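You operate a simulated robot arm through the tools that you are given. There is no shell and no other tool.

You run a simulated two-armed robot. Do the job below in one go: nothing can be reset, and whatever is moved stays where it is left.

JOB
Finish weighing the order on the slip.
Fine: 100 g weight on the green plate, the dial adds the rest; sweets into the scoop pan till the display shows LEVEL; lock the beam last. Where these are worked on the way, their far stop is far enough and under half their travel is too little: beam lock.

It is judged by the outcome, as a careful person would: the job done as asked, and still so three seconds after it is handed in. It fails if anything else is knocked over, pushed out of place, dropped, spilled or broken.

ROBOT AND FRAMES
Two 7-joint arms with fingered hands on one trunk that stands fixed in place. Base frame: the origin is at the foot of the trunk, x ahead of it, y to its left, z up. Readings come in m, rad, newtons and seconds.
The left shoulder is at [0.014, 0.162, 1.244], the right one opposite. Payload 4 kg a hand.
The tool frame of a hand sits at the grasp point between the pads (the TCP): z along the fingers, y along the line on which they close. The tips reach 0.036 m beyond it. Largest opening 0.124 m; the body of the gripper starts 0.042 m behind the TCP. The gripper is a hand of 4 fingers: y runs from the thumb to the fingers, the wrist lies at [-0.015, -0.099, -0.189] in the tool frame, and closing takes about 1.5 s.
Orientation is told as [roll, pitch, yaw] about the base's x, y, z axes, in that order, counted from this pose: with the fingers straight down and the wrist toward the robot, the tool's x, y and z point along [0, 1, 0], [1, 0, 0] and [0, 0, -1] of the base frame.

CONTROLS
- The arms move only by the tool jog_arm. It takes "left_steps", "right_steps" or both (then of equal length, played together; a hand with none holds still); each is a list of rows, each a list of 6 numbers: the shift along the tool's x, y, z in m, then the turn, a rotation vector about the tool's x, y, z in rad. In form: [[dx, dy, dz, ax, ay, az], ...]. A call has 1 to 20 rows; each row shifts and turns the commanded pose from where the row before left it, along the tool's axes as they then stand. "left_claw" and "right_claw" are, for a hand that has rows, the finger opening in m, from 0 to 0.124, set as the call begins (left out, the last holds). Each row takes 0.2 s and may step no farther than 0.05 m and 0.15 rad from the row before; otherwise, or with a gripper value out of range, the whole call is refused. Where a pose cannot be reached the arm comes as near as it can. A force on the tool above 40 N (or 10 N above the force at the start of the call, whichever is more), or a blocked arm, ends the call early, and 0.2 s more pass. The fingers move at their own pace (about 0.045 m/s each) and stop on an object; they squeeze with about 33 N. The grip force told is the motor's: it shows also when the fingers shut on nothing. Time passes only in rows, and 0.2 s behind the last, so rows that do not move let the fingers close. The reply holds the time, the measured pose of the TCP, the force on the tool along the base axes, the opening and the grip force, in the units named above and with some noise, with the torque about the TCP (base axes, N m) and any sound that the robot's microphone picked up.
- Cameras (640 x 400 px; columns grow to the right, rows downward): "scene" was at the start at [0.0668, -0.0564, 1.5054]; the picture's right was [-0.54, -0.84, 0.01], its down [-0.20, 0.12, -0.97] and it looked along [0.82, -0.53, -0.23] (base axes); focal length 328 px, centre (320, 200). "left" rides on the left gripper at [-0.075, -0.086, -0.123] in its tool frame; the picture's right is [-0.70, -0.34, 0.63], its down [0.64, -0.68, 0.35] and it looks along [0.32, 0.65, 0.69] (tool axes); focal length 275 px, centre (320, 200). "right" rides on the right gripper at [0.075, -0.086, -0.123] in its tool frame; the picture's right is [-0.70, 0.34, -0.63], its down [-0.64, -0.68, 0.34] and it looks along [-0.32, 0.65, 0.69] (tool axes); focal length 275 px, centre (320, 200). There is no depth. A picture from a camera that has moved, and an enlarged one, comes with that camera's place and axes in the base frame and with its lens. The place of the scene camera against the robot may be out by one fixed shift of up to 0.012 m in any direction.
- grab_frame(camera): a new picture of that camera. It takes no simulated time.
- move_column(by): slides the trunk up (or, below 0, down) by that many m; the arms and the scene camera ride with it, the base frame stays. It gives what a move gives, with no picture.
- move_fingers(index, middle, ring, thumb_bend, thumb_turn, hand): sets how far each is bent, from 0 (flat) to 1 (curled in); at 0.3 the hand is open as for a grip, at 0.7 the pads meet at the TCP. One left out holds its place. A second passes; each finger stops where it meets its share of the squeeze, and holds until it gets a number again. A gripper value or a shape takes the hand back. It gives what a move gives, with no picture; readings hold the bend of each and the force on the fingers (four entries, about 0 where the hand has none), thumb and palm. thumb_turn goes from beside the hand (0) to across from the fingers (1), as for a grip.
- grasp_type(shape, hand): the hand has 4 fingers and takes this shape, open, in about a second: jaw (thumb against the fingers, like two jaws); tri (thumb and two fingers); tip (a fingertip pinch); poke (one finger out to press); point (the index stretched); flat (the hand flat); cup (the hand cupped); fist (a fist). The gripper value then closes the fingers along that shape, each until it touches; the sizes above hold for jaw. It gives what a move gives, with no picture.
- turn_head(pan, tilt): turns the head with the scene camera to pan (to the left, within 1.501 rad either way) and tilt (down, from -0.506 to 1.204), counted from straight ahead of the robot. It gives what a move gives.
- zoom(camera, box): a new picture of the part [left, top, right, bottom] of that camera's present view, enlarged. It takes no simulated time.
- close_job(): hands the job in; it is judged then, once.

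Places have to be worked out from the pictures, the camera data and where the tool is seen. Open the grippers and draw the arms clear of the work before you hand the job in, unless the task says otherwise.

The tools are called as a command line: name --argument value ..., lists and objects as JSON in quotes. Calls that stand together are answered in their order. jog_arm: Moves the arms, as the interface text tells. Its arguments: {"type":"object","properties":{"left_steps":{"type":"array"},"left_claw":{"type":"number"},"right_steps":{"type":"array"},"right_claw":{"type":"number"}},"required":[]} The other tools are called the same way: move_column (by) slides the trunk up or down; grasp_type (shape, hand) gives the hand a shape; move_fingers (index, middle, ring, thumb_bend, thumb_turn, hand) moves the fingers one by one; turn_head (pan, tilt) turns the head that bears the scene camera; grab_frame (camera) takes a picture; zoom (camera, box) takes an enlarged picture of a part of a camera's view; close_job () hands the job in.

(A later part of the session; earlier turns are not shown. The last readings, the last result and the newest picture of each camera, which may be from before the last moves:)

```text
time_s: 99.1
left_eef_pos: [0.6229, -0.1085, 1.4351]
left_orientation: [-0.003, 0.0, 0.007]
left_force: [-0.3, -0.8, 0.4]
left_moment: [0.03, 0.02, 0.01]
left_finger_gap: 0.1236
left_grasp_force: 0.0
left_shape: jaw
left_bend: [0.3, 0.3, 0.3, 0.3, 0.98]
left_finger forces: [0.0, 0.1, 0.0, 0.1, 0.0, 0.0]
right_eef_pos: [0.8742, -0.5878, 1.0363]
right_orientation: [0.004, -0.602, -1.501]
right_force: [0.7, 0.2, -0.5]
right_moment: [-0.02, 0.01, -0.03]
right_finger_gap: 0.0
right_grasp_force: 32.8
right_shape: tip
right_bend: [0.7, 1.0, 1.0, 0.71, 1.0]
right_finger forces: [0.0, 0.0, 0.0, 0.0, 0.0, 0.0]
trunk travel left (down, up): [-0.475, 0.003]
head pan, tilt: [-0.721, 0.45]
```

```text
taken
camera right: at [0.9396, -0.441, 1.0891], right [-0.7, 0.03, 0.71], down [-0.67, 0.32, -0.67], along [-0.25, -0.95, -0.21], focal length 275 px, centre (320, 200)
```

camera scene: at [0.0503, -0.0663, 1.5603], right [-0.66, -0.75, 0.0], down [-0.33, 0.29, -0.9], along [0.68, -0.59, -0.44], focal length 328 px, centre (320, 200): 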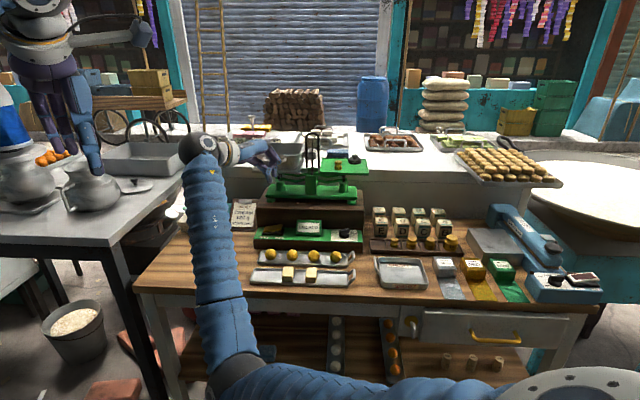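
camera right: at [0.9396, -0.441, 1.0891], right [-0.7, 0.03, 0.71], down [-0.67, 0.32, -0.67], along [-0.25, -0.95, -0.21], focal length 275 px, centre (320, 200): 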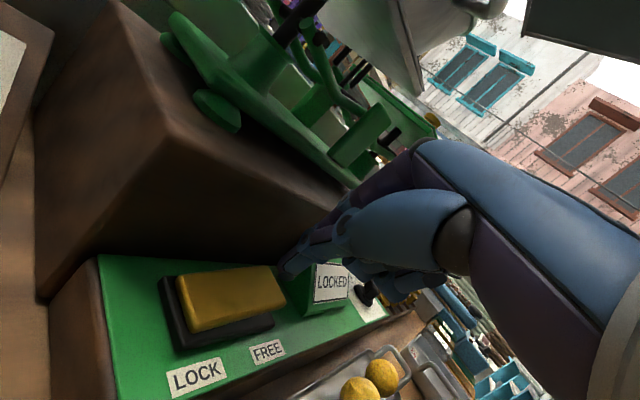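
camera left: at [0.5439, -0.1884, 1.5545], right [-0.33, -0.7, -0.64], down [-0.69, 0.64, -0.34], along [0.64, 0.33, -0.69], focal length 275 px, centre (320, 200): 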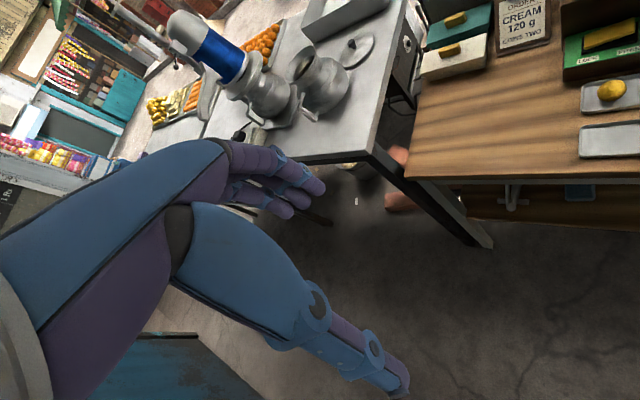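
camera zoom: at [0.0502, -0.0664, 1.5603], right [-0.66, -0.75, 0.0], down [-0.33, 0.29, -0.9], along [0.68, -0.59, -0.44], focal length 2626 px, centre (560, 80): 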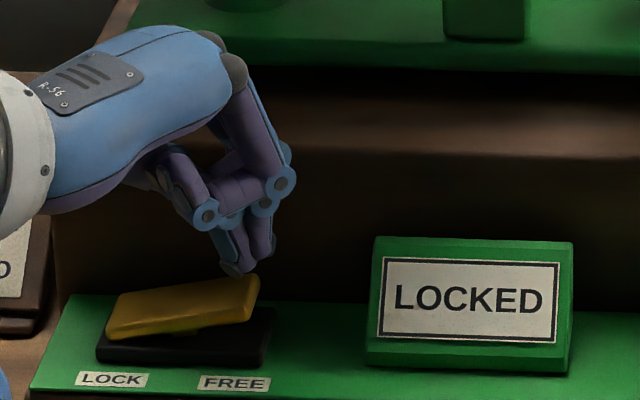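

Excellent: the tip is right above the raised FREE end. Pressing down in small steps.

jog_arm --right_steps '[[0, -0.0023, 0.0033, 0, 0, 0], [0, -0.0023, 0.0033, 0, 0, 0], [0, -0.0023, 0.0033, 0, 0, 0], [0, 0, 0, 0, 0, 0]]'

zoom --camera "scene" --box '[250, 190, 330, 240]'

```text
time_s: 100.1
left_eef_pos: [0.6229, -0.1072, 1.4356]
left_orientation: [-0.001, 0.0, 0.007]
left_force: [-0.1, 0.6, 0.9]
left_moment: [0.0, 0.01, -0.01]
left_finger_gap: 0.1236
left_grasp_force: 0.2
left_shape: jaw
left_bend: [0.3, 0.3, 0.3, 0.3, 0.98]
left_finger forces: [0.0, 0.0, 0.1, 0.1, 0.0, 0.0]
right_eef_pos: [0.875, -0.5861, 1.0242]
right_orientation: [0.003, -0.601, -1.501]
right_force: [-0.5, -0.6, 1.1]
right_moment: [-0.02, 0.0, -0.03]
right_finger_gap: 0.0
right_grasp_force: 33.2
right_shape: tip
right_bend: [0.7, 1.0, 1.0, 0.71, 1.0]
right_finger forces: [0.0, 0.0, 0.0, 0.1, 0.1, 0.0]
trunk travel left (down, up): [-0.475, 0.003]
head pan, tilt: [-0.721, 0.45]
```

```text
8.00 times, centred on (290, 215) of scene
camera zoom: at [0.0502, -0.0663, 1.5603], right [-0.66, -0.75, 0.0], down [-0.33, 0.29, -0.9], along [0.68, -0.59, -0.44], focal length 2626 px, centre (560, 80)
```

zoom: 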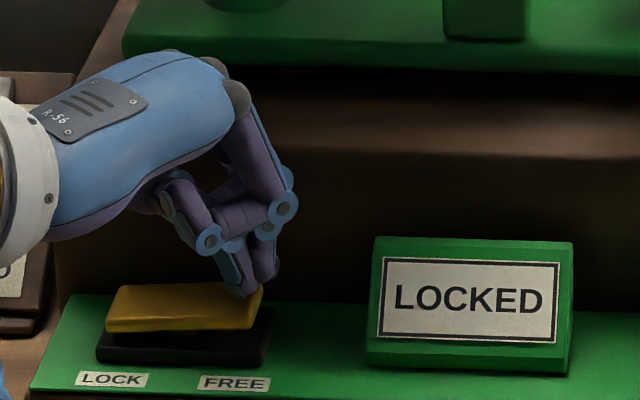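

The rocker tilts. Continue pressing to its stop.

jog_arm --right_steps '[[0, -0.0023, 0.0033, 0, 0, 0], [0, -0.0023, 0.0033, 0, 0, 0], [0, -0.0023, 0.0033, 0, 0, 0], [0, 0, 0, 0, 0, 0]]'

zoom --camera "scene" --box '[250, 190, 330, 240]'

```text
time_s: 101.1
left_eef_pos: [0.6204, -0.1073, 1.4361]
left_orientation: [-0.003, 0.0, 0.009]
left_force: [0.1, -0.3, -1.1]
left_moment: [0.03, 0.0, -0.01]
left_finger_gap: 0.1237
left_grasp_force: 0.1
left_shape: jaw
left_bend: [0.3, 0.3, 0.3, 0.3, 0.98]
left_finger forces: [0.1, 0.1, 0.1, 0.0, 0.1, 0.1]
right_eef_pos: [0.8729, -0.5852, 1.0141]
right_orientation: [0.006, -0.602, -1.502]
right_force: [-1.3, 1.7, 14.2]
right_moment: [-0.18, -0.12, 0.02]
right_finger_gap: 0.0
right_grasp_force: 32.6
right_shape: tip
right_bend: [0.7, 1.0, 1.0, 0.72, 1.0]
right_finger forces: [0.0, 0.0, 0.0, 0.0, 0.0, 0.1]
trunk travel left (down, up): [-0.475, 0.003]
head pan, tilt: [-0.721, 0.45]
```

```text
8.00 times, centred on (290, 215) of scene
camera zoom: at [0.0486, -0.0653, 1.5605], right [-0.66, -0.75, 0.0], down [-0.33, 0.29, -0.9], along [0.68, -0.59, -0.43], focal length 2626 px, centre (560, 80)
```

zoom: 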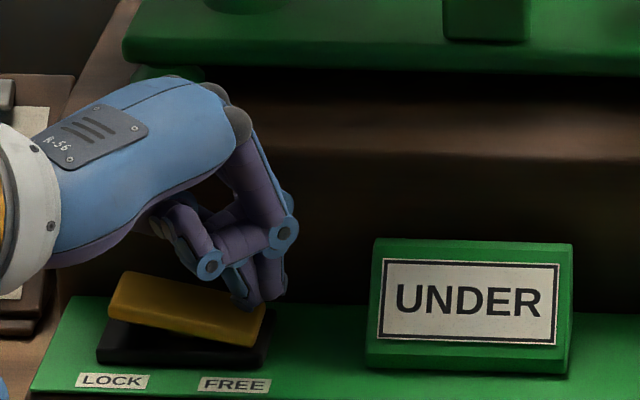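

The display now reads UNDER: the beam is free and two blocks are too little. Lifting off the rocker and backing away to fetch the next block.

jog_arm --right_steps '[[0, 0.0056, -0.0083, 0, 0, 0], [0, 0.0113, -0.0165, 0, 0, 0], [0, 0.017, -0.025, 0, 0, 0], [0, -0.02, -0.035, 0, 0, 0], [0, -0.02, -0.035, 0, 0, 0], [0, -0.02, -0.035, 0, 0, 0], [0, 0, 0, 0, 0, 0]]'

zoom --camera "scene" --box '[220, 130, 380, 260]'

grab_frame --camera "scene"

```text
time_s: 102.7
left_eef_pos: [0.6216, -0.109, 1.4339]
left_orientation: [0.0, 0.0, 0.006]
left_force: [1.2, -0.1, -0.6]
left_moment: [0.03, 0.01, 0.0]
left_finger_gap: 0.1237
left_grasp_force: 0.0
left_shape: jaw
left_bend: [0.3, 0.3, 0.3, 0.3, 0.98]
left_finger forces: [0.0, 0.0, 0.1, 0.0, 0.0, 0.0]
right_eef_pos: [0.866, -0.477, 1.1241]
right_orientation: [0.003, -0.599, -1.5]
right_force: [0.2, 0.4, -0.3]
right_moment: [0.0, 0.01, -0.02]
right_finger_gap: 0.0
right_grasp_force: 33.1
right_shape: tip
right_bend: [0.7, 1.0, 1.0, 0.72, 1.0]
right_finger forces: [0.0, 0.0, 0.0, 0.0, 0.0, 0.0]
trunk travel left (down, up): [-0.475, 0.003]
head pan, tilt: [-0.721, 0.45]
```

```text
3.08 times, centred on (300, 195) of scene
camera zoom: at [0.0503, -0.067, 1.5603], right [-0.66, -0.75, 0.0], down [-0.33, 0.29, -0.9], along [0.68, -0.59, -0.44], focal length 1010 px, centre (382, 215)
```

zoom: 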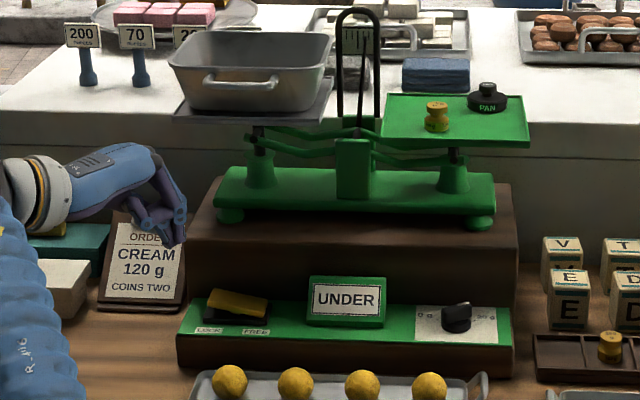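

```text
taken
camera scene: at [0.0503, -0.067, 1.5603], right [-0.66, -0.75, 0.0], down [-0.33, 0.29, -0.9], along [0.68, -0.59, -0.44], focal length 328 px, centre (320, 200)
```

scene: 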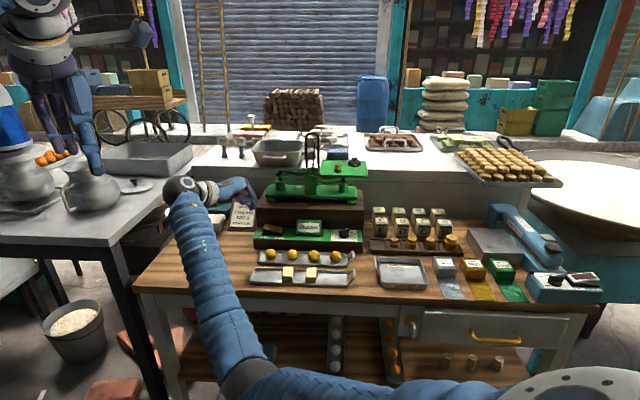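

Display stays UNDER with the rocker at FREE. Rising, restoring the vertical tool and yaw -45°, and setting the tri shape.

jog_arm --right_steps '[[0, 0.0283, -0.0413, 0, 0, 0], [0, 0.0283, -0.0413, 0, 0, 0], [0, 0, 0, 0.15, 0, 0], [0, 0, 0, 0.15, 0, 0], [0, 0, 0, 0.15, 0, 0], [0, 0, 0, 0.15, 0, 0], [0, 0, 0, 0, 0, -0.143], [0, 0, 0, 0, 0, -0.143], [0, 0, 0, 0, 0, -0.143], [0, 0, 0, 0, 0, -0.143], [0, 0, 0, 0, 0, -0.143], [-0.03, 0, 0, 0, 0, 0], [-0.03, 0, 0, 0, 0, 0], [0, 0, 0, 0, 0, 0]]'

grasp_type --shape "tri" --hand "right"

grab_frame --camera "right"

grab_frame --camera "scene"

```text
time_s: 105.7
left_eef_pos: [0.6223, -0.1066, 1.4342]
left_orientation: [-0.001, 0.0, 0.008]
left_force: [0.3, 0.4, 1.0]
left_moment: [0.0, 0.01, 0.0]
left_finger_gap: 0.1239
left_grasp_force: 0.1
left_shape: jaw
left_bend: [0.3, 0.3, 0.3, 0.3, 0.98]
left_finger forces: [0.1, 0.1, 0.0, 0.0, 0.0, 0.0]
right_eef_pos: [0.8236, -0.5197, 1.2257]
right_orientation: [0.001, 0.0, -0.784]
right_force: [-0.5, 0.5, 0.5]
right_moment: [-0.02, 0.01, 0.0]
right_finger_gap: 0.0
right_grasp_force: 33.3
right_shape: tip
right_bend: [0.7, 1.0, 1.0, 0.72, 1.0]
right_finger forces: [0.1, 0.0, 0.0, 0.0, 0.0, 0.0]
trunk travel left (down, up): [-0.475, 0.003]
head pan, tilt: [-0.721, 0.45]
```

```text
time_s: 106.6
left_eef_pos: [0.6219, -0.1072, 1.4341]
left_orientation: [-0.004, 0.0, 0.008]
left_force: [0.3, -0.4, -0.7]
left_moment: [-0.02, 0.01, -0.01]
left_finger_gap: 0.1236
left_grasp_force: 0.1
left_shape: jaw
left_bend: [0.3, 0.3, 0.3, 0.3, 0.98]
left_finger forces: [0.1, 0.0, 0.0, 0.1, 0.0, 0.0]
right_eef_pos: [0.8231, -0.5205, 1.2266]
right_orientation: [0.003, -0.002, -0.786]
right_force: [0.6, -0.8, 0.3]
right_moment: [-0.03, 0.01, 0.0]
right_finger_gap: 0.1239
right_grasp_force: 0.1
right_shape: tri
right_bend: [0.3, 0.3, 0.99, 0.3, 0.98]
right_finger forces: [0.0, 0.0, 0.0, 0.0, 0.1, 0.1]
trunk travel left (down, up): [-0.475, 0.003]
head pan, tilt: [-0.721, 0.45]
```

```text
taken
camera right: at [0.8161, -0.4062, 1.3483], right [-0.25, -0.73, 0.63], down [-0.94, 0.03, -0.35], along [0.24, -0.68, -0.69], focal length 275 px, centre (320, 200)
```

right: 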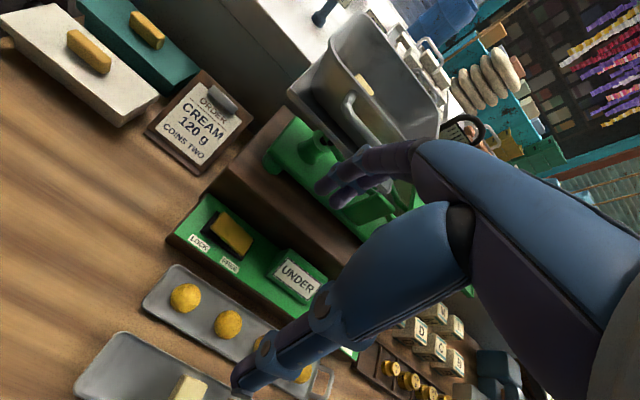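

```text
taken
camera scene: at [0.0502, -0.0663, 1.5603], right [-0.66, -0.75, 0.0], down [-0.33, 0.29, -0.9], along [0.68, -0.59, -0.44], focal length 328 px, centre (320, 200)
```

scene: 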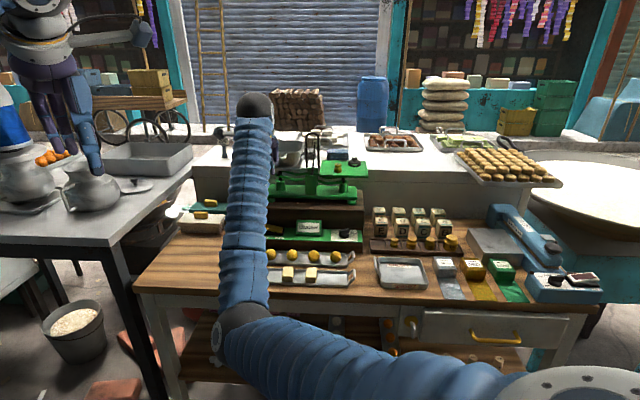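

Moving to hover over block 2 with the tri grip opened to 0.06.

jog_arm --right_steps '[[-0.0272, -0.0186, 0.0333, 0, 0, 0], [-0.0272, -0.0186, 0.0333, 0, 0, 0], [-0.0272, -0.0186, 0.0333, 0, 0, 0], [-0.0272, -0.0186, 0.0333, 0, 0, 0], [-0.0272, -0.0186, 0.0333, 0, 0, 0], [0, 0, 0, 0, 0, 0]]' --right_claw 0.06

zoom --camera "right" --box '[180, 160, 420, 400]'

```text
time_s: 108.0
left_eef_pos: [0.622, -0.1084, 1.4347]
left_orientation: [-0.002, -0.001, 0.007]
left_force: [0.4, -0.4, 0.5]
left_moment: [-0.01, 0.02, -0.02]
left_finger_gap: 0.1235
left_grasp_force: 0.0
left_shape: jaw
left_bend: [0.3, 0.3, 0.3, 0.3, 0.98]
left_finger forces: [0.1, 0.0, 0.1, 0.0, 0.0, 0.1]
right_eef_pos: [0.6604, -0.5511, 1.0585]
right_orientation: [0.004, 0.0, -0.784]
right_force: [0.6, 0.4, 0.8]
right_moment: [-0.02, 0.02, 0.02]
right_finger_gap: 0.0604
right_grasp_force: 0.0
right_shape: tri
right_bend: [0.42, 0.46, 0.99, 0.56, 1.0]
right_finger forces: [0.1, 0.1, 0.1, 0.0, 0.1, 0.0]
trunk travel left (down, up): [-0.475, 0.003]
head pan, tilt: [-0.721, 0.45]
```

```text
1.67 times, centred on (300, 280) of right
camera zoom: at [0.6541, -0.437, 1.1815], right [-0.25, -0.73, 0.63], down [-0.94, 0.03, -0.35], along [0.24, -0.68, -0.69], focal length 459 px, centre (353, 67)
```

zoom: 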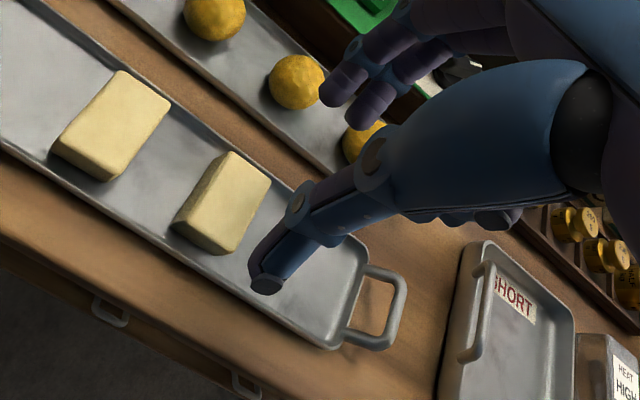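

Block 2 centre ≈(R -0.0805, F 0.855). Small correction, descend to the same grip height, then close.

jog_arm --right_steps '[[0.0045, -0.002, 0.03, 0, 0, 0], [0, 0, 0.03, 0, 0, 0], [0, 0, 0.015, 0, 0, 0], [0, 0, 0.0075, 0, 0, 0], [0, 0, 0, 0, 0, 0]]'

jog_arm --right_steps '[[0, 0, 0, 0, 0, 0], [0, 0, 0, 0, 0, 0], [0, 0, 0, 0, 0, 0], [0, 0, 0, 0, 0, 0], [0, 0, 0, 0, 0, 0]]' --right_claw 0.0

zoom --camera "right" --box '[180, 160, 420, 400]'

```text
time_s: 109.2
left_eef_pos: [0.6217, -0.1077, 1.4347]
left_orientation: [0.0, 0.0, 0.008]
left_force: [-0.2, 0.0, 0.8]
left_moment: [-0.01, -0.03, -0.01]
left_finger_gap: 0.1235
left_grasp_force: 0.1
left_shape: jaw
left_bend: [0.3, 0.3, 0.3, 0.3, 0.98]
left_finger forces: [0.1, 0.1, 0.0, 0.1, 0.0, 0.1]
right_eef_pos: [0.6643, -0.5458, 0.9754]
right_orientation: [0.003, -0.002, -0.785]
right_force: [0.0, 0.3, -0.3]
right_moment: [0.02, 0.0, 0.0]
right_finger_gap: 0.0605
right_grasp_force: 0.0
right_shape: tri
right_bend: [0.42, 0.46, 0.99, 0.56, 1.0]
right_finger forces: [0.0, 0.0, 0.0, 0.1, 0.0, 0.0]
trunk travel left (down, up): [-0.475, 0.003]
head pan, tilt: [-0.721, 0.45]
```

```text
time_s: 110.4
left_eef_pos: [0.622, -0.1056, 1.4333]
left_orientation: [-0.003, -0.001, 0.007]
left_force: [-0.3, 0.4, -0.1]
left_moment: [-0.01, -0.01, 0.01]
left_finger_gap: 0.1237
left_grasp_force: 0.0
left_shape: jaw
left_bend: [0.3, 0.3, 0.3, 0.3, 0.98]
left_finger forces: [0.0, 0.1, 0.1, 0.0, 0.0, 0.1]
right_eef_pos: [0.6642, -0.5455, 0.977]
right_orientation: [0.002, -0.003, -0.783]
right_force: [0.5, 1.7, 9.5]
right_moment: [-0.01, -0.08, 0.03]
right_finger_gap: 0.0355
right_grasp_force: 33.1
right_shape: tri
right_bend: [0.74, 0.52, 1.0, 0.62, 1.0]
right_finger forces: [14.8, 22.8, 0.0, 0.0, 28.8, 0.0]
trunk travel left (down, up): [-0.475, 0.003]
head pan, tilt: [-0.721, 0.45]
```

```text
1.67 times, centred on (300, 280) of right
camera zoom: at [0.6567, -0.4317, 1.0993], right [-0.26, -0.73, 0.63], down [-0.94, 0.02, -0.35], along [0.24, -0.68, -0.69], focal length 459 px, centre (353, 67)
```

zoom: 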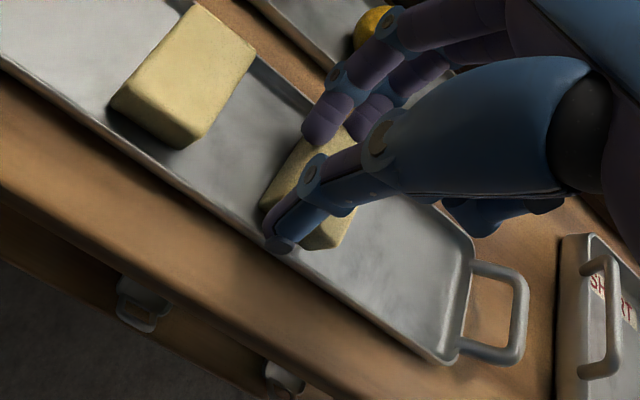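

Good hold on three contacts (15/23/29 N). Lifting.

jog_arm --right_steps '[[0, 0, -0.01, 0, 0, 0], [0, 0, -0.01, 0, 0, 0], [0, 0, -0.015, 0, 0, 0], [0, 0, -0.03, 0, 0, 0], [0, 0, -0.03, 0, 0, 0], [0, 0, 0, 0, 0, 0]]'

zoom --camera "right" --box '[180, 160, 420, 400]'

```text
time_s: 111.8
left_eef_pos: [0.6224, -0.1069, 1.4349]
left_orientation: [-0.001, 0.0, 0.007]
left_force: [-0.2, 0.1, 0.5]
left_moment: [0.0, 0.01, 0.04]
left_finger_gap: 0.1234
left_grasp_force: 0.0
left_shape: jaw
left_bend: [0.3, 0.3, 0.3, 0.3, 0.98]
left_finger forces: [0.1, 0.0, 0.1, 0.0, 0.1, 0.0]
right_eef_pos: [0.6634, -0.5466, 1.0709]
right_orientation: [0.001, -0.002, -0.783]
right_force: [-0.4, 0.0, -0.1]
right_moment: [0.0, 0.02, 0.0]
right_finger_gap: 0.0332
right_grasp_force: 33.1
right_shape: tri
right_bend: [0.74, 0.52, 1.0, 0.63, 1.0]
right_finger forces: [14.3, 24.7, 0.0, 0.1, 26.4, 0.0]
trunk travel left (down, up): [-0.475, 0.003]
head pan, tilt: [-0.721, 0.45]
```

```text
1.67 times, centred on (300, 280) of right
camera zoom: at [0.6559, -0.433, 1.1941], right [-0.25, -0.73, 0.63], down [-0.94, 0.03, -0.35], along [0.24, -0.68, -0.69], focal length 459 px, centre (353, 67)
```

zoom: 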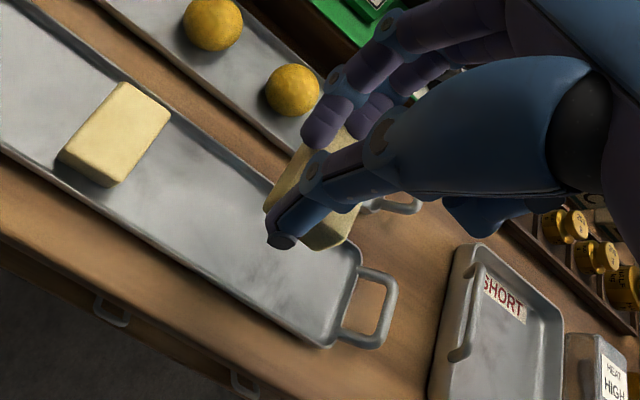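

Held firmly. Carrying it up beside the pan; this time with a slight 0.2 rad forward pitch to keep the arm away from full extension. I'll stack it on block B in the pan.

jog_arm --right_steps '[[0.0, 0.0, -0.04, 0, 0, 0], [0.024, 0.0135, -0.0325, 0, 0, 0], [0.024, 0.0135, -0.0325, 0, 0, 0], [0.024, 0.0135, -0.0325, 0, 0, 0], [0.024, 0.0135, -0.0325, 0, 0, 0], [0.024, 0.0135, -0.0325, 0, 0, 0], [0.024, 0.0135, -0.0325, 0, 0, 0], [0.024, 0.0135, 0, 0, 0, 0], [0, 0, 0, -0.1, 0, 0], [0, 0, 0, -0.1, 0, 0], [0, 0, 0, 0, 0, 0]]'

grab_frame --camera "right"

grab_frame --camera "scene"

```text
time_s: 114.2
left_eef_pos: [0.6241, -0.1081, 1.4345]
left_orientation: [-0.001, 0.001, 0.007]
left_force: [0.3, -0.4, 0.9]
left_moment: [-0.01, 0.01, 0.03]
left_finger_gap: 0.1236
left_grasp_force: 0.1
left_shape: jaw
left_bend: [0.3, 0.3, 0.3, 0.3, 0.98]
left_finger forces: [0.1, 0.0, 0.0, 0.0, 0.1, 0.1]
right_eef_pos: [0.8494, -0.494, 1.3067]
right_orientation: [0.001, -0.203, -0.784]
right_force: [0.0, -0.2, -0.8]
right_moment: [-0.03, 0.02, 0.0]
right_finger_gap: 0.0334
right_grasp_force: 32.7
right_shape: tri
right_bend: [0.74, 0.52, 1.0, 0.63, 1.0]
right_finger forces: [13.5, 24.7, 0.1, 0.0, 26.3, 0.0]
trunk travel left (down, up): [-0.475, 0.003]
head pan, tilt: [-0.721, 0.45]
```

```text
taken
camera right: at [0.8256, -0.3638, 1.4093], right [-0.35, -0.64, 0.69], down [-0.88, -0.03, -0.48], along [0.33, -0.77, -0.55], focal length 275 px, centre (320, 200)
```

right: 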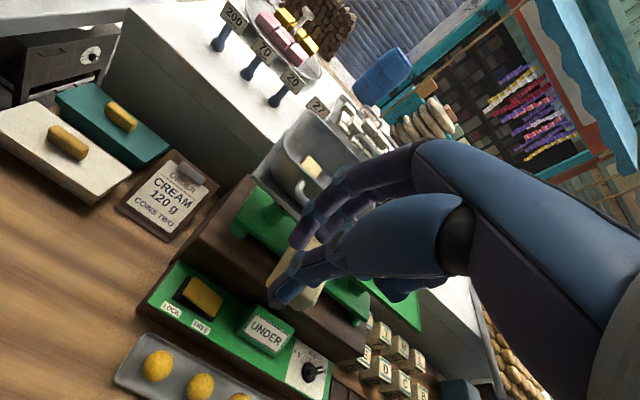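

```text
taken
camera scene: at [0.0506, -0.0665, 1.5603], right [-0.66, -0.75, 0.0], down [-0.33, 0.29, -0.9], along [0.68, -0.59, -0.44], focal length 328 px, centre (320, 200)
```

scene: 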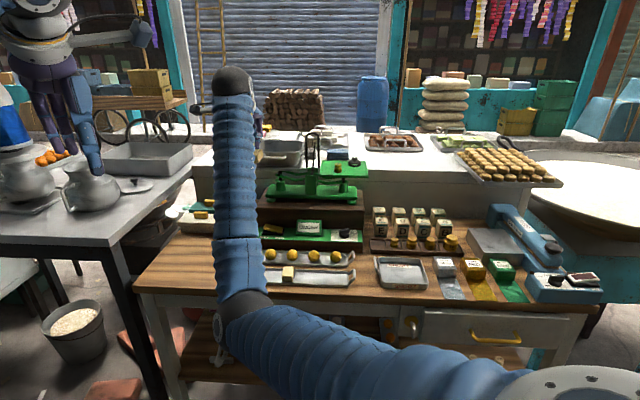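

Good. Advancing over the pan at constant height.

jog_arm --right_steps '[[0, 0.035, 0.0071, 0, 0, 0], [0, 0.035, 0.0071, 0, 0, 0], [0, 0.035, 0.0071, 0, 0, 0], [0, 0.035, 0.0071, 0, 0, 0], [0, 0.035, 0.0071, 0, 0, 0], [0, 0.035, 0.0071, 0, 0, 0], [0, 0, 0, 0, 0, 0]]'

grab_frame --camera "right"

```text
time_s: 115.8
left_eef_pos: [0.6226, -0.107, 1.4352]
left_orientation: [0.001, 0.0, 0.006]
left_force: [-0.2, 0.3, -0.1]
left_moment: [0.01, 0.01, 0.01]
left_finger_gap: 0.1237
left_grasp_force: 0.0
left_shape: jaw
left_bend: [0.3, 0.3, 0.3, 0.3, 0.98]
left_finger forces: [0.1, 0.0, 0.0, 0.0, 0.0, 0.0]
right_eef_pos: [0.9993, -0.6455, 1.3063]
right_orientation: [0.001, -0.203, -0.782]
right_force: [-0.2, 0.7, -0.1]
right_moment: [0.0, -0.04, -0.05]
right_finger_gap: 0.0327
right_grasp_force: 33.3
right_shape: tri
right_bend: [0.74, 0.51, 1.0, 0.63, 1.0]
right_finger forces: [12.6, 24.7, 0.0, 0.0, 26.5, 0.0]
trunk travel left (down, up): [-0.475, 0.003]
head pan, tilt: [-0.721, 0.45]
```

```text
taken
camera right: at [0.977, -0.5158, 1.4097], right [-0.35, -0.64, 0.69], down [-0.88, -0.03, -0.48], along [0.33, -0.77, -0.55], focal length 275 px, centre (320, 200)
```

right: 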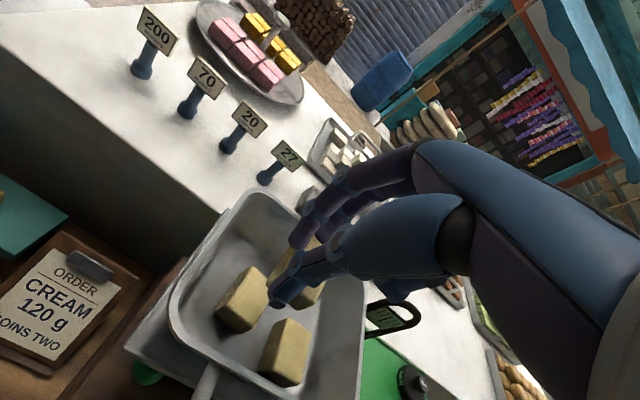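

B is at (-0.253,1.170), A at (-0.199,1.156). Shift 4 mm left so the new block sits on B and descend toward contact.

jog_arm --right_steps '[[0.004, -0.002, 0.0098, 0, 0, 0], [0, -0.002, 0.0098, 0, 0, 0], [0, -0.001, 0.0078, 0, 0, 0], [0, 0, 0, 0, 0, 0]]'

zoom --camera "right" --box '[160, 160, 420, 400]'

```text
time_s: 116.8
left_eef_pos: [0.6228, -0.1072, 1.4344]
left_orientation: [-0.003, -0.001, 0.008]
left_force: [-0.5, -0.5, 0.2]
left_moment: [-0.02, -0.02, -0.01]
left_finger_gap: 0.1239
left_grasp_force: 0.1
left_shape: jaw
left_bend: [0.3, 0.3, 0.3, 0.3, 0.98]
left_finger forces: [0.0, 0.0, 0.1, 0.1, 0.0, 0.0]
right_eef_pos: [1.0034, -0.6424, 1.278]
right_orientation: [0.002, -0.204, -0.783]
right_force: [0.1, -0.8, -0.2]
right_moment: [0.01, -0.04, 0.02]
right_finger_gap: 0.0329
right_grasp_force: 32.9
right_shape: tri
right_bend: [0.74, 0.51, 1.0, 0.63, 1.0]
right_finger forces: [12.6, 24.7, 0.0, 0.0, 26.4, 0.1]
trunk travel left (down, up): [-0.475, 0.003]
head pan, tilt: [-0.721, 0.45]
```

```text
1.67 times, centred on (290, 280) of right
camera zoom: at [0.9799, -0.5129, 1.3811], right [-0.35, -0.64, 0.69], down [-0.88, -0.03, -0.48], along [0.33, -0.77, -0.55], focal length 459 px, centre (370, 67)
```

zoom: 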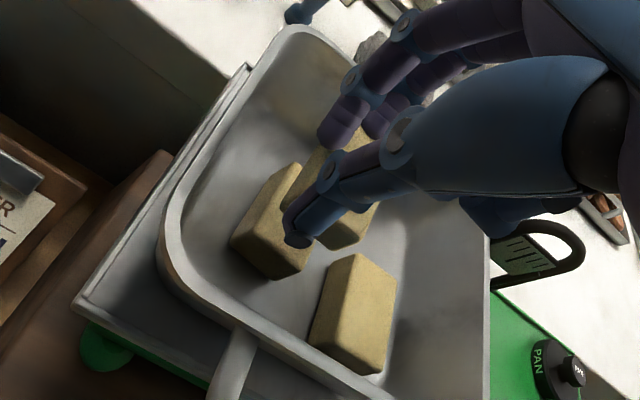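

Block hovering right over B. Final small steps down.

jog_arm --right_steps '[[0, -0.0006, 0.003, 0, 0, 0], [0, -0.0006, 0.003, 0, 0, 0], [0, 0, 0, 0, 0, 0]]'

jog_arm --right_steps '[[0, -0.0006, 0.003, 0, 0, 0], [0, -0.0004, 0.002, 0, 0, 0], [0, 0, 0, 0, 0, 0]]'

zoom --camera "right" --box '[160, 160, 420, 400]'

```text
time_s: 117.6
left_eef_pos: [0.6222, -0.1077, 1.4341]
left_orientation: [0.001, -0.001, 0.007]
left_force: [-0.3, 0.3, -0.1]
left_moment: [0.03, 0.0, 0.02]
left_finger_gap: 0.1234
left_grasp_force: 0.0
left_shape: jaw
left_bend: [0.3, 0.3, 0.3, 0.3, 0.98]
left_finger forces: [0.0, 0.1, 0.1, 0.1, 0.0, 0.0]
right_eef_pos: [1.003, -0.6429, 1.2724]
right_orientation: [0.001, -0.201, -0.782]
right_force: [-0.2, 0.7, -0.7]
right_moment: [0.02, 0.03, 0.0]
right_finger_gap: 0.0331
right_grasp_force: 33.1
right_shape: tri
right_bend: [0.74, 0.51, 1.0, 0.63, 1.0]
right_finger forces: [12.4, 24.7, 0.1, 0.0, 26.5, 0.1]
trunk travel left (down, up): [-0.475, 0.003]
head pan, tilt: [-0.721, 0.45]
```

```text
time_s: 118.4
left_eef_pos: [0.6226, -0.108, 1.434]
left_orientation: [-0.002, 0.001, 0.008]
left_force: [0.0, 0.3, 0.3]
left_moment: [-0.01, 0.03, -0.04]
left_finger_gap: 0.1235
left_grasp_force: 0.0
left_shape: jaw
left_bend: [0.3, 0.3, 0.3, 0.3, 0.98]
left_finger forces: [0.1, 0.1, 0.1, 0.0, 0.1, 0.1]
right_eef_pos: [1.0048, -0.6428, 1.2673]
right_orientation: [0.002, -0.201, -0.785]
right_force: [0.0, 0.0, -0.8]
right_moment: [0.02, -0.03, -0.04]
right_finger_gap: 0.0329
right_grasp_force: 33.3
right_shape: tri
right_bend: [0.74, 0.51, 1.0, 0.63, 1.0]
right_finger forces: [12.5, 24.6, 0.0, 0.0, 26.4, 0.0]
trunk travel left (down, up): [-0.475, 0.003]
head pan, tilt: [-0.721, 0.45]
```

```text
1.67 times, centred on (290, 280) of right
camera zoom: at [0.9802, -0.5132, 1.3704], right [-0.35, -0.64, 0.69], down [-0.88, -0.03, -0.48], along [0.33, -0.77, -0.55], focal length 459 px, centre (370, 67)
```

zoom: 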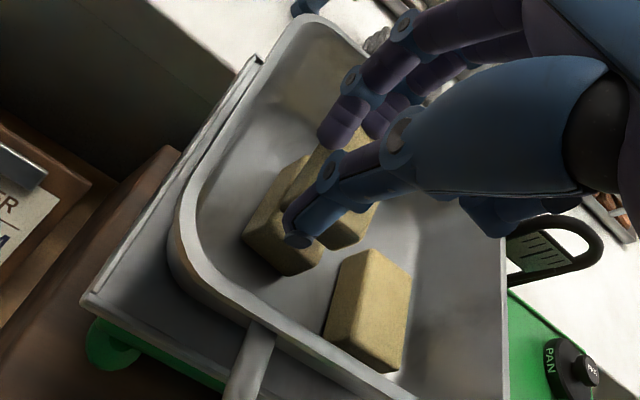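

No contact yet; continuing a little further.

jog_arm --right_steps '[[0, -0.0006, 0.003, 0, 0, 0], [0, -0.0004, 0.002, 0, 0, 0], [0, 0, 0, 0, 0, 0]]'

jog_arm --right_steps '[[0, -0.0006, 0.003, 0, 0, 0], [0, -0.0004, 0.002, 0, 0, 0], [0, 0, 0, 0, 0, 0]]'

zoom --camera "right" --box '[160, 160, 420, 400]'

```text
time_s: 119.2
left_eef_pos: [0.623, -0.1078, 1.4351]
left_orientation: [0.001, 0.001, 0.008]
left_force: [0.4, -0.1, 0.5]
left_moment: [0.0, 0.0, 0.0]
left_finger_gap: 0.1235
left_grasp_force: 0.1
left_shape: jaw
left_bend: [0.3, 0.3, 0.3, 0.3, 0.98]
left_finger forces: [0.0, 0.0, 0.0, 0.0, 0.0, 0.0]
right_eef_pos: [1.0027, -0.6416, 1.2624]
right_orientation: [0.0, -0.203, -0.786]
right_force: [0.6, 0.0, -0.7]
right_moment: [-0.01, 0.0, 0.02]
right_finger_gap: 0.0329
right_grasp_force: 32.8
right_shape: tri
right_bend: [0.74, 0.51, 1.0, 0.63, 1.0]
right_finger forces: [12.6, 24.7, 0.1, 0.0, 26.3, 0.0]
trunk travel left (down, up): [-0.475, 0.003]
head pan, tilt: [-0.721, 0.45]
```

```text
time_s: 120.0
left_eef_pos: [0.6217, -0.1071, 1.4347]
left_orientation: [0.0, 0.001, 0.007]
left_force: [0.2, 0.1, 0.1]
left_moment: [-0.01, 0.02, 0.01]
left_finger_gap: 0.1236
left_grasp_force: 0.1
left_shape: jaw
left_bend: [0.3, 0.3, 0.3, 0.3, 0.98]
left_finger forces: [0.0, 0.0, 0.1, 0.0, 0.0, 0.0]
right_eef_pos: [1.0038, -0.6428, 1.2574]
right_orientation: [0.002, -0.202, -0.786]
right_force: [0.1, -0.1, 0.0]
right_moment: [0.01, -0.01, 0.03]
right_finger_gap: 0.0329
right_grasp_force: 32.7
right_shape: tri
right_bend: [0.74, 0.51, 1.0, 0.63, 1.0]
right_finger forces: [12.5, 24.7, 0.0, 0.1, 26.4, 0.1]
trunk travel left (down, up): [-0.475, 0.003]
head pan, tilt: [-0.721, 0.45]
```

```text
1.67 times, centred on (290, 280) of right
camera zoom: at [0.9805, -0.5133, 1.3604], right [-0.35, -0.64, 0.69], down [-0.88, -0.03, -0.48], along [0.33, -0.77, -0.55], focal length 459 px, centre (370, 67)
```

zoom: 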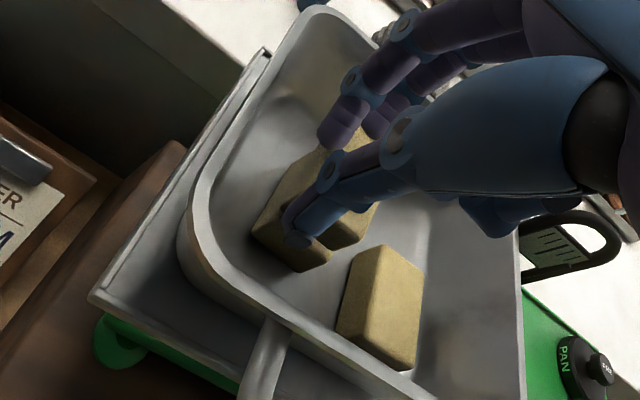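

Force dropped from -0.7 N to about 0: contact is starting. Checking the scene, then release.

zoom --camera "scene" --box '[240, 130, 380, 250]'

jog_arm --right_steps '[[0, -0.0004, 0.002, 0, 0, 0], [0, 0, 0, 0, 0, 0]]'

```text
3.33 times, centred on (310, 190) of scene
camera zoom: at [0.0503, -0.0664, 1.5603], right [-0.66, -0.75, 0.0], down [-0.33, 0.29, -0.9], along [0.68, -0.59, -0.44], focal length 1094 px, centre (353, 233)
```

zoom: 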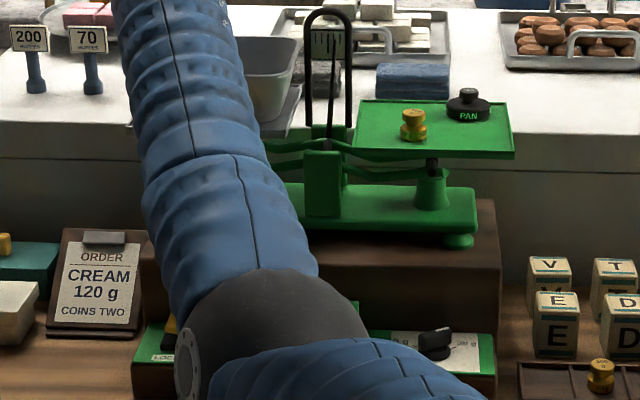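

```text
time_s: 120.6
left_eef_pos: [0.6219, -0.1074, 1.4343]
left_orientation: [0.0, -0.001, 0.007]
left_force: [-0.2, -0.1, 0.6]
left_moment: [-0.02, 0.01, 0.01]
left_finger_gap: 0.1239
left_grasp_force: 0.1
left_shape: jaw
left_bend: [0.3, 0.3, 0.3, 0.3, 0.98]
left_finger forces: [0.0, 0.0, 0.1, 0.0, 0.1, 0.1]
right_eef_pos: [1.0036, -0.643, 1.2549]
right_orientation: [0.001, -0.203, -0.786]
right_force: [0.0, 0.7, -1.3]
right_moment: [0.02, 0.04, 0.03]
right_finger_gap: 0.0326
right_grasp_force: 33.7
right_shape: tri
right_bend: [0.74, 0.51, 1.0, 0.63, 1.0]
right_finger forces: [12.6, 24.7, 0.0, 0.1, 26.4, 0.1]
trunk travel left (down, up): [-0.475, 0.003]
head pan, tilt: [-0.721, 0.45]
```

Within noise; the gap must be a few millimetres at most. Releasing here with a modest opening.

jog_arm --right_steps '[[0, 0, 0, 0, 0, 0], [0, 0, 0, 0, 0, 0], [0, 0, 0, 0, 0, 0], [0, 0, 0, 0, 0, 0]]' --right_claw 0.058

zoom --camera "right" --box '[160, 160, 420, 400]'

```text
time_s: 121.6
left_eef_pos: [0.622, -0.1073, 1.4362]
left_orientation: [-0.001, -0.001, 0.005]
left_force: [-0.1, 0.3, 0.0]
left_moment: [-0.02, 0.01, -0.01]
left_finger_gap: 0.1235
left_grasp_force: 0.1
left_shape: jaw
left_bend: [0.3, 0.3, 0.3, 0.3, 0.98]
left_finger forces: [0.0, 0.0, 0.0, 0.1, 0.0, 0.1]
right_eef_pos: [1.0034, -0.6421, 1.2546]
right_orientation: [0.0, -0.202, -0.785]
right_force: [-0.2, 0.0, -0.1]
right_moment: [0.0, -0.02, -0.03]
right_finger_gap: 0.0577
right_grasp_force: 0.0
right_shape: tri
right_bend: [0.43, 0.47, 0.99, 0.57, 1.0]
right_finger forces: [0.0, 0.0, 0.0, 0.0, 0.1, 0.0]
trunk travel left (down, up): [-0.475, 0.003]
head pan, tilt: [-0.721, 0.45]
```

```text
1.67 times, centred on (290, 280) of right
camera zoom: at [0.9804, -0.5134, 1.3584], right [-0.35, -0.64, 0.69], down [-0.88, -0.03, -0.48], along [0.33, -0.77, -0.55], focal length 459 px, centre (370, 67)
```

zoom: 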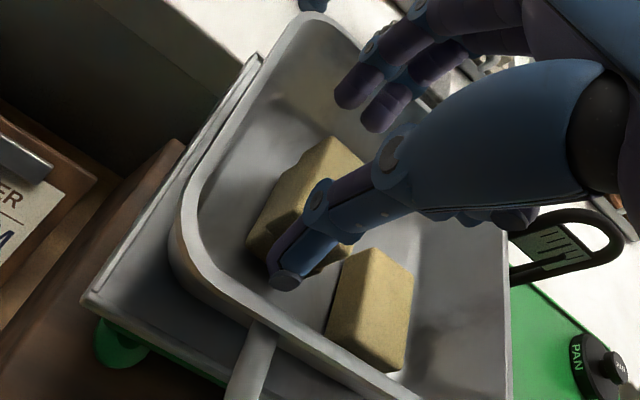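

Released onto B. Rising 5 cm and retreating backward along the same path.

jog_arm --right_steps '[[0, 0.003, -0.0147, 0, 0, 0], [0, 0.003, -0.0147, 0, 0, 0], [0, 0.004, -0.0196, 0, 0, 0], [0, -0.035, -0.0071, 0, 0, 0], [0, -0.035, -0.0071, 0, 0, 0], [0, -0.035, -0.0071, 0, 0, 0], [0, -0.035, -0.0071, 0, 0, 0], [0, -0.035, -0.0071, 0, 0, 0], [0, -0.035, -0.0071, 0, 0, 0], [0, 0, 0, 0, 0, 0]]'

zoom --camera "right" --box '[180, 60, 420, 340]'

zoom --camera "scene" --box '[240, 130, 380, 250]'

```text
time_s: 123.8
left_eef_pos: [0.6232, -0.1084, 1.4348]
left_orientation: [0.001, 0.001, 0.006]
left_force: [0.7, 0.1, 0.1]
left_moment: [0.02, 0.01, 0.01]
left_finger_gap: 0.1238
left_grasp_force: 0.0
left_shape: jaw
left_bend: [0.3, 0.3, 0.3, 0.3, 0.98]
left_finger forces: [0.0, 0.1, 0.1, 0.0, 0.0, 0.1]
right_eef_pos: [0.8493, -0.4925, 1.3046]
right_orientation: [0.004, -0.202, -0.785]
right_force: [-0.3, 0.7, -0.4]
right_moment: [-0.01, 0.03, 0.03]
right_finger_gap: 0.0578
right_grasp_force: 0.0
right_shape: tri
right_bend: [0.43, 0.47, 0.99, 0.57, 1.0]
right_finger forces: [0.0, 0.0, 0.1, 0.1, 0.0, 0.0]
trunk travel left (down, up): [-0.475, 0.003]
head pan, tilt: [-0.721, 0.45]
```

```text
1.43 times, centred on (300, 200) of right
camera zoom: at [0.8282, -0.3629, 1.4083], right [-0.35, -0.64, 0.69], down [-0.88, -0.03, -0.48], along [0.33, -0.77, -0.55], focal length 393 px, centre (349, 200)
```

zoom: 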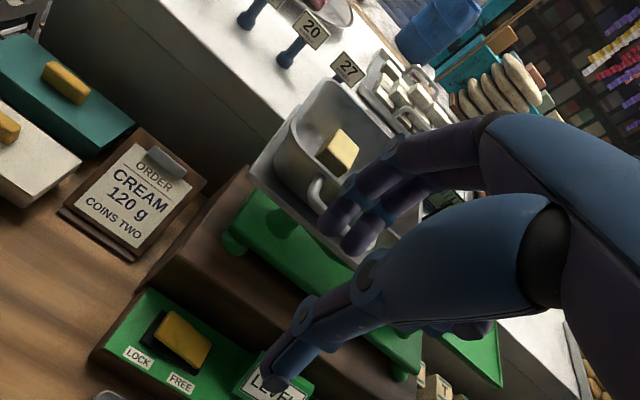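

```text
3.33 times, centred on (310, 190) of scene
camera zoom: at [0.0506, -0.067, 1.5603], right [-0.66, -0.75, 0.0], down [-0.33, 0.29, -0.9], along [0.68, -0.59, -0.44], focal length 1094 px, centre (353, 233)
```

zoom: 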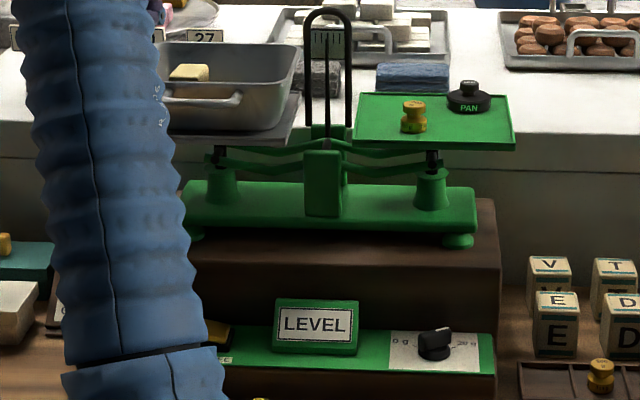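

LEVEL, with three blocks in the pan. Now the last step: lock the beam. Turning the hand to the pressing pose (yaw -1.5, pitch 0.6, closed tip) while away from everything.

jog_arm --right_steps '[[0, -0.02, 0, 0.1, 0, 0], [0, -0.02, 0, 0.1, 0, 0], [0, 0, 0, 0, 0, 0.143], [0, 0, 0, 0, 0, 0.143], [0, 0, 0, 0, 0, 0.143], [0, 0, 0, 0, 0, 0.143], [0, 0, 0, 0, 0, 0.143], [0, 0, 0, -0.15, 0, 0], [0, 0, 0, -0.15, 0, 0], [0, 0, 0, -0.15, 0, 0], [0, 0, 0, -0.15, 0, 0], [0, 0, 0, 0, 0, 0]]'

grasp_type --shape "tip" --hand "right"

jog_arm --right_steps '[[0, 0, 0, 0, 0, 0], [0, 0, 0, 0, 0, 0], [0, 0, 0, 0, 0, 0], [0, 0, 0, 0, 0, 0], [0, 0, 0, 0, 0, 0], [0, 0, 0, 0, 0, 0], [0, 0, 0, 0, 0, 0]]' --right_claw 0.0

grab_frame --camera "scene"

zoom --camera "scene" --box '[240, 130, 380, 250]'

```text
time_s: 126.4
left_eef_pos: [0.6222, -0.1073, 1.4337]
left_orientation: [-0.002, 0.0, 0.008]
left_force: [0.3, 0.3, 1.2]
left_moment: [-0.03, -0.03, -0.01]
left_finger_gap: 0.124
left_grasp_force: 0.0
left_shape: jaw
left_bend: [0.3, 0.3, 0.3, 0.3, 0.98]
left_finger forces: [0.0, 0.1, 0.0, 0.0, 0.0, 0.0]
right_eef_pos: [0.8235, -0.4627, 1.299]
right_orientation: [0.001, -0.603, -1.502]
right_force: [0.4, 1.2, -0.4]
right_moment: [0.01, 0.0, -0.01]
right_finger_gap: 0.0578
right_grasp_force: 0.1
right_shape: tri
right_bend: [0.43, 0.47, 0.99, 0.57, 1.0]
right_finger forces: [0.1, 0.0, 0.1, 0.0, 0.1, 0.0]
trunk travel left (down, up): [-0.475, 0.003]
head pan, tilt: [-0.721, 0.45]
```

```text
time_s: 127.3
left_eef_pos: [0.622, -0.1068, 1.4356]
left_orientation: [-0.003, 0.001, 0.006]
left_force: [0.0, 0.5, -0.6]
left_moment: [-0.02, 0.01, 0.01]
left_finger_gap: 0.124
left_grasp_force: 0.0
left_shape: jaw
left_bend: [0.3, 0.3, 0.3, 0.3, 0.98]
left_finger forces: [0.0, 0.0, 0.0, 0.1, 0.0, 0.0]
right_eef_pos: [0.824, -0.4638, 1.2984]
right_orientation: [0.003, -0.6, -1.502]
right_force: [0.2, -0.4, 0.2]
right_moment: [0.0, -0.03, 0.02]
right_finger_gap: 0.1237
right_grasp_force: 0.2
right_shape: tip
right_bend: [0.31, 0.98, 0.99, 0.3, 0.98]
right_finger forces: [0.0, 0.0, 0.1, 0.0, 0.0, 0.1]
trunk travel left (down, up): [-0.475, 0.003]
head pan, tilt: [-0.721, 0.45]
```

```text
time_s: 128.9
left_eef_pos: [0.622, -0.1062, 1.4351]
left_orientation: [-0.001, 0.001, 0.008]
left_force: [-0.3, -0.4, -0.4]
left_moment: [-0.01, -0.01, 0.0]
left_finger_gap: 0.1236
left_grasp_force: 0.0
left_shape: jaw
left_bend: [0.3, 0.3, 0.3, 0.3, 0.98]
left_finger forces: [0.0, 0.0, 0.1, 0.1, 0.0, 0.1]
right_eef_pos: [0.8239, -0.4645, 1.2996]
right_orientation: [0.001, -0.6, -1.501]
right_force: [0.8, 0.0, 0.0]
right_moment: [0.0, -0.01, 0.0]
right_finger_gap: 0.0001
right_grasp_force: 0.0
right_shape: tip
right_bend: [0.7, 0.98, 0.99, 0.7, 1.0]
right_finger forces: [0.1, 0.0, 0.1, 0.0, 0.1, 0.1]
trunk travel left (down, up): [-0.475, 0.003]
head pan, tilt: [-0.721, 0.45]
```

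```text
taken
camera scene: at [0.0503, -0.0663, 1.5603], right [-0.66, -0.75, 0.0], down [-0.33, 0.29, -0.9], along [0.68, -0.59, -0.44], focal length 328 px, centre (320, 200)
```

scene: 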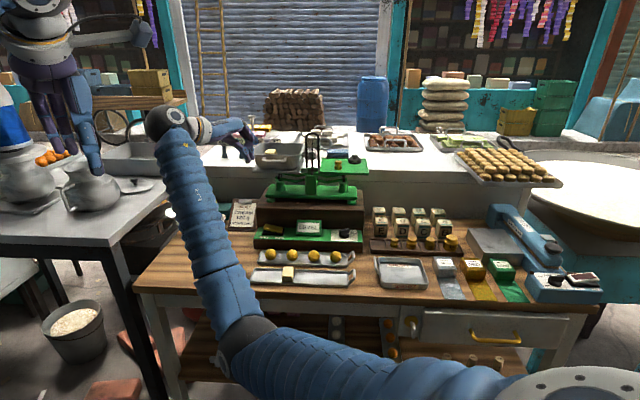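

```text
3.33 times, centred on (310, 190) of scene
camera zoom: at [0.0503, -0.0663, 1.5603], right [-0.66, -0.75, 0.0], down [-0.33, 0.29, -0.9], along [0.68, -0.59, -0.44], focal length 1094 px, centre (353, 233)
```

zoom: 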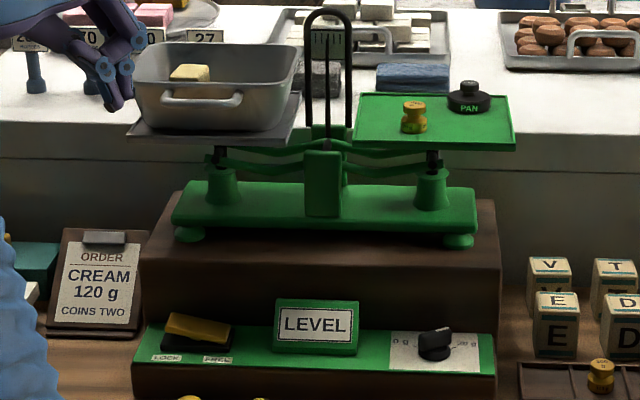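

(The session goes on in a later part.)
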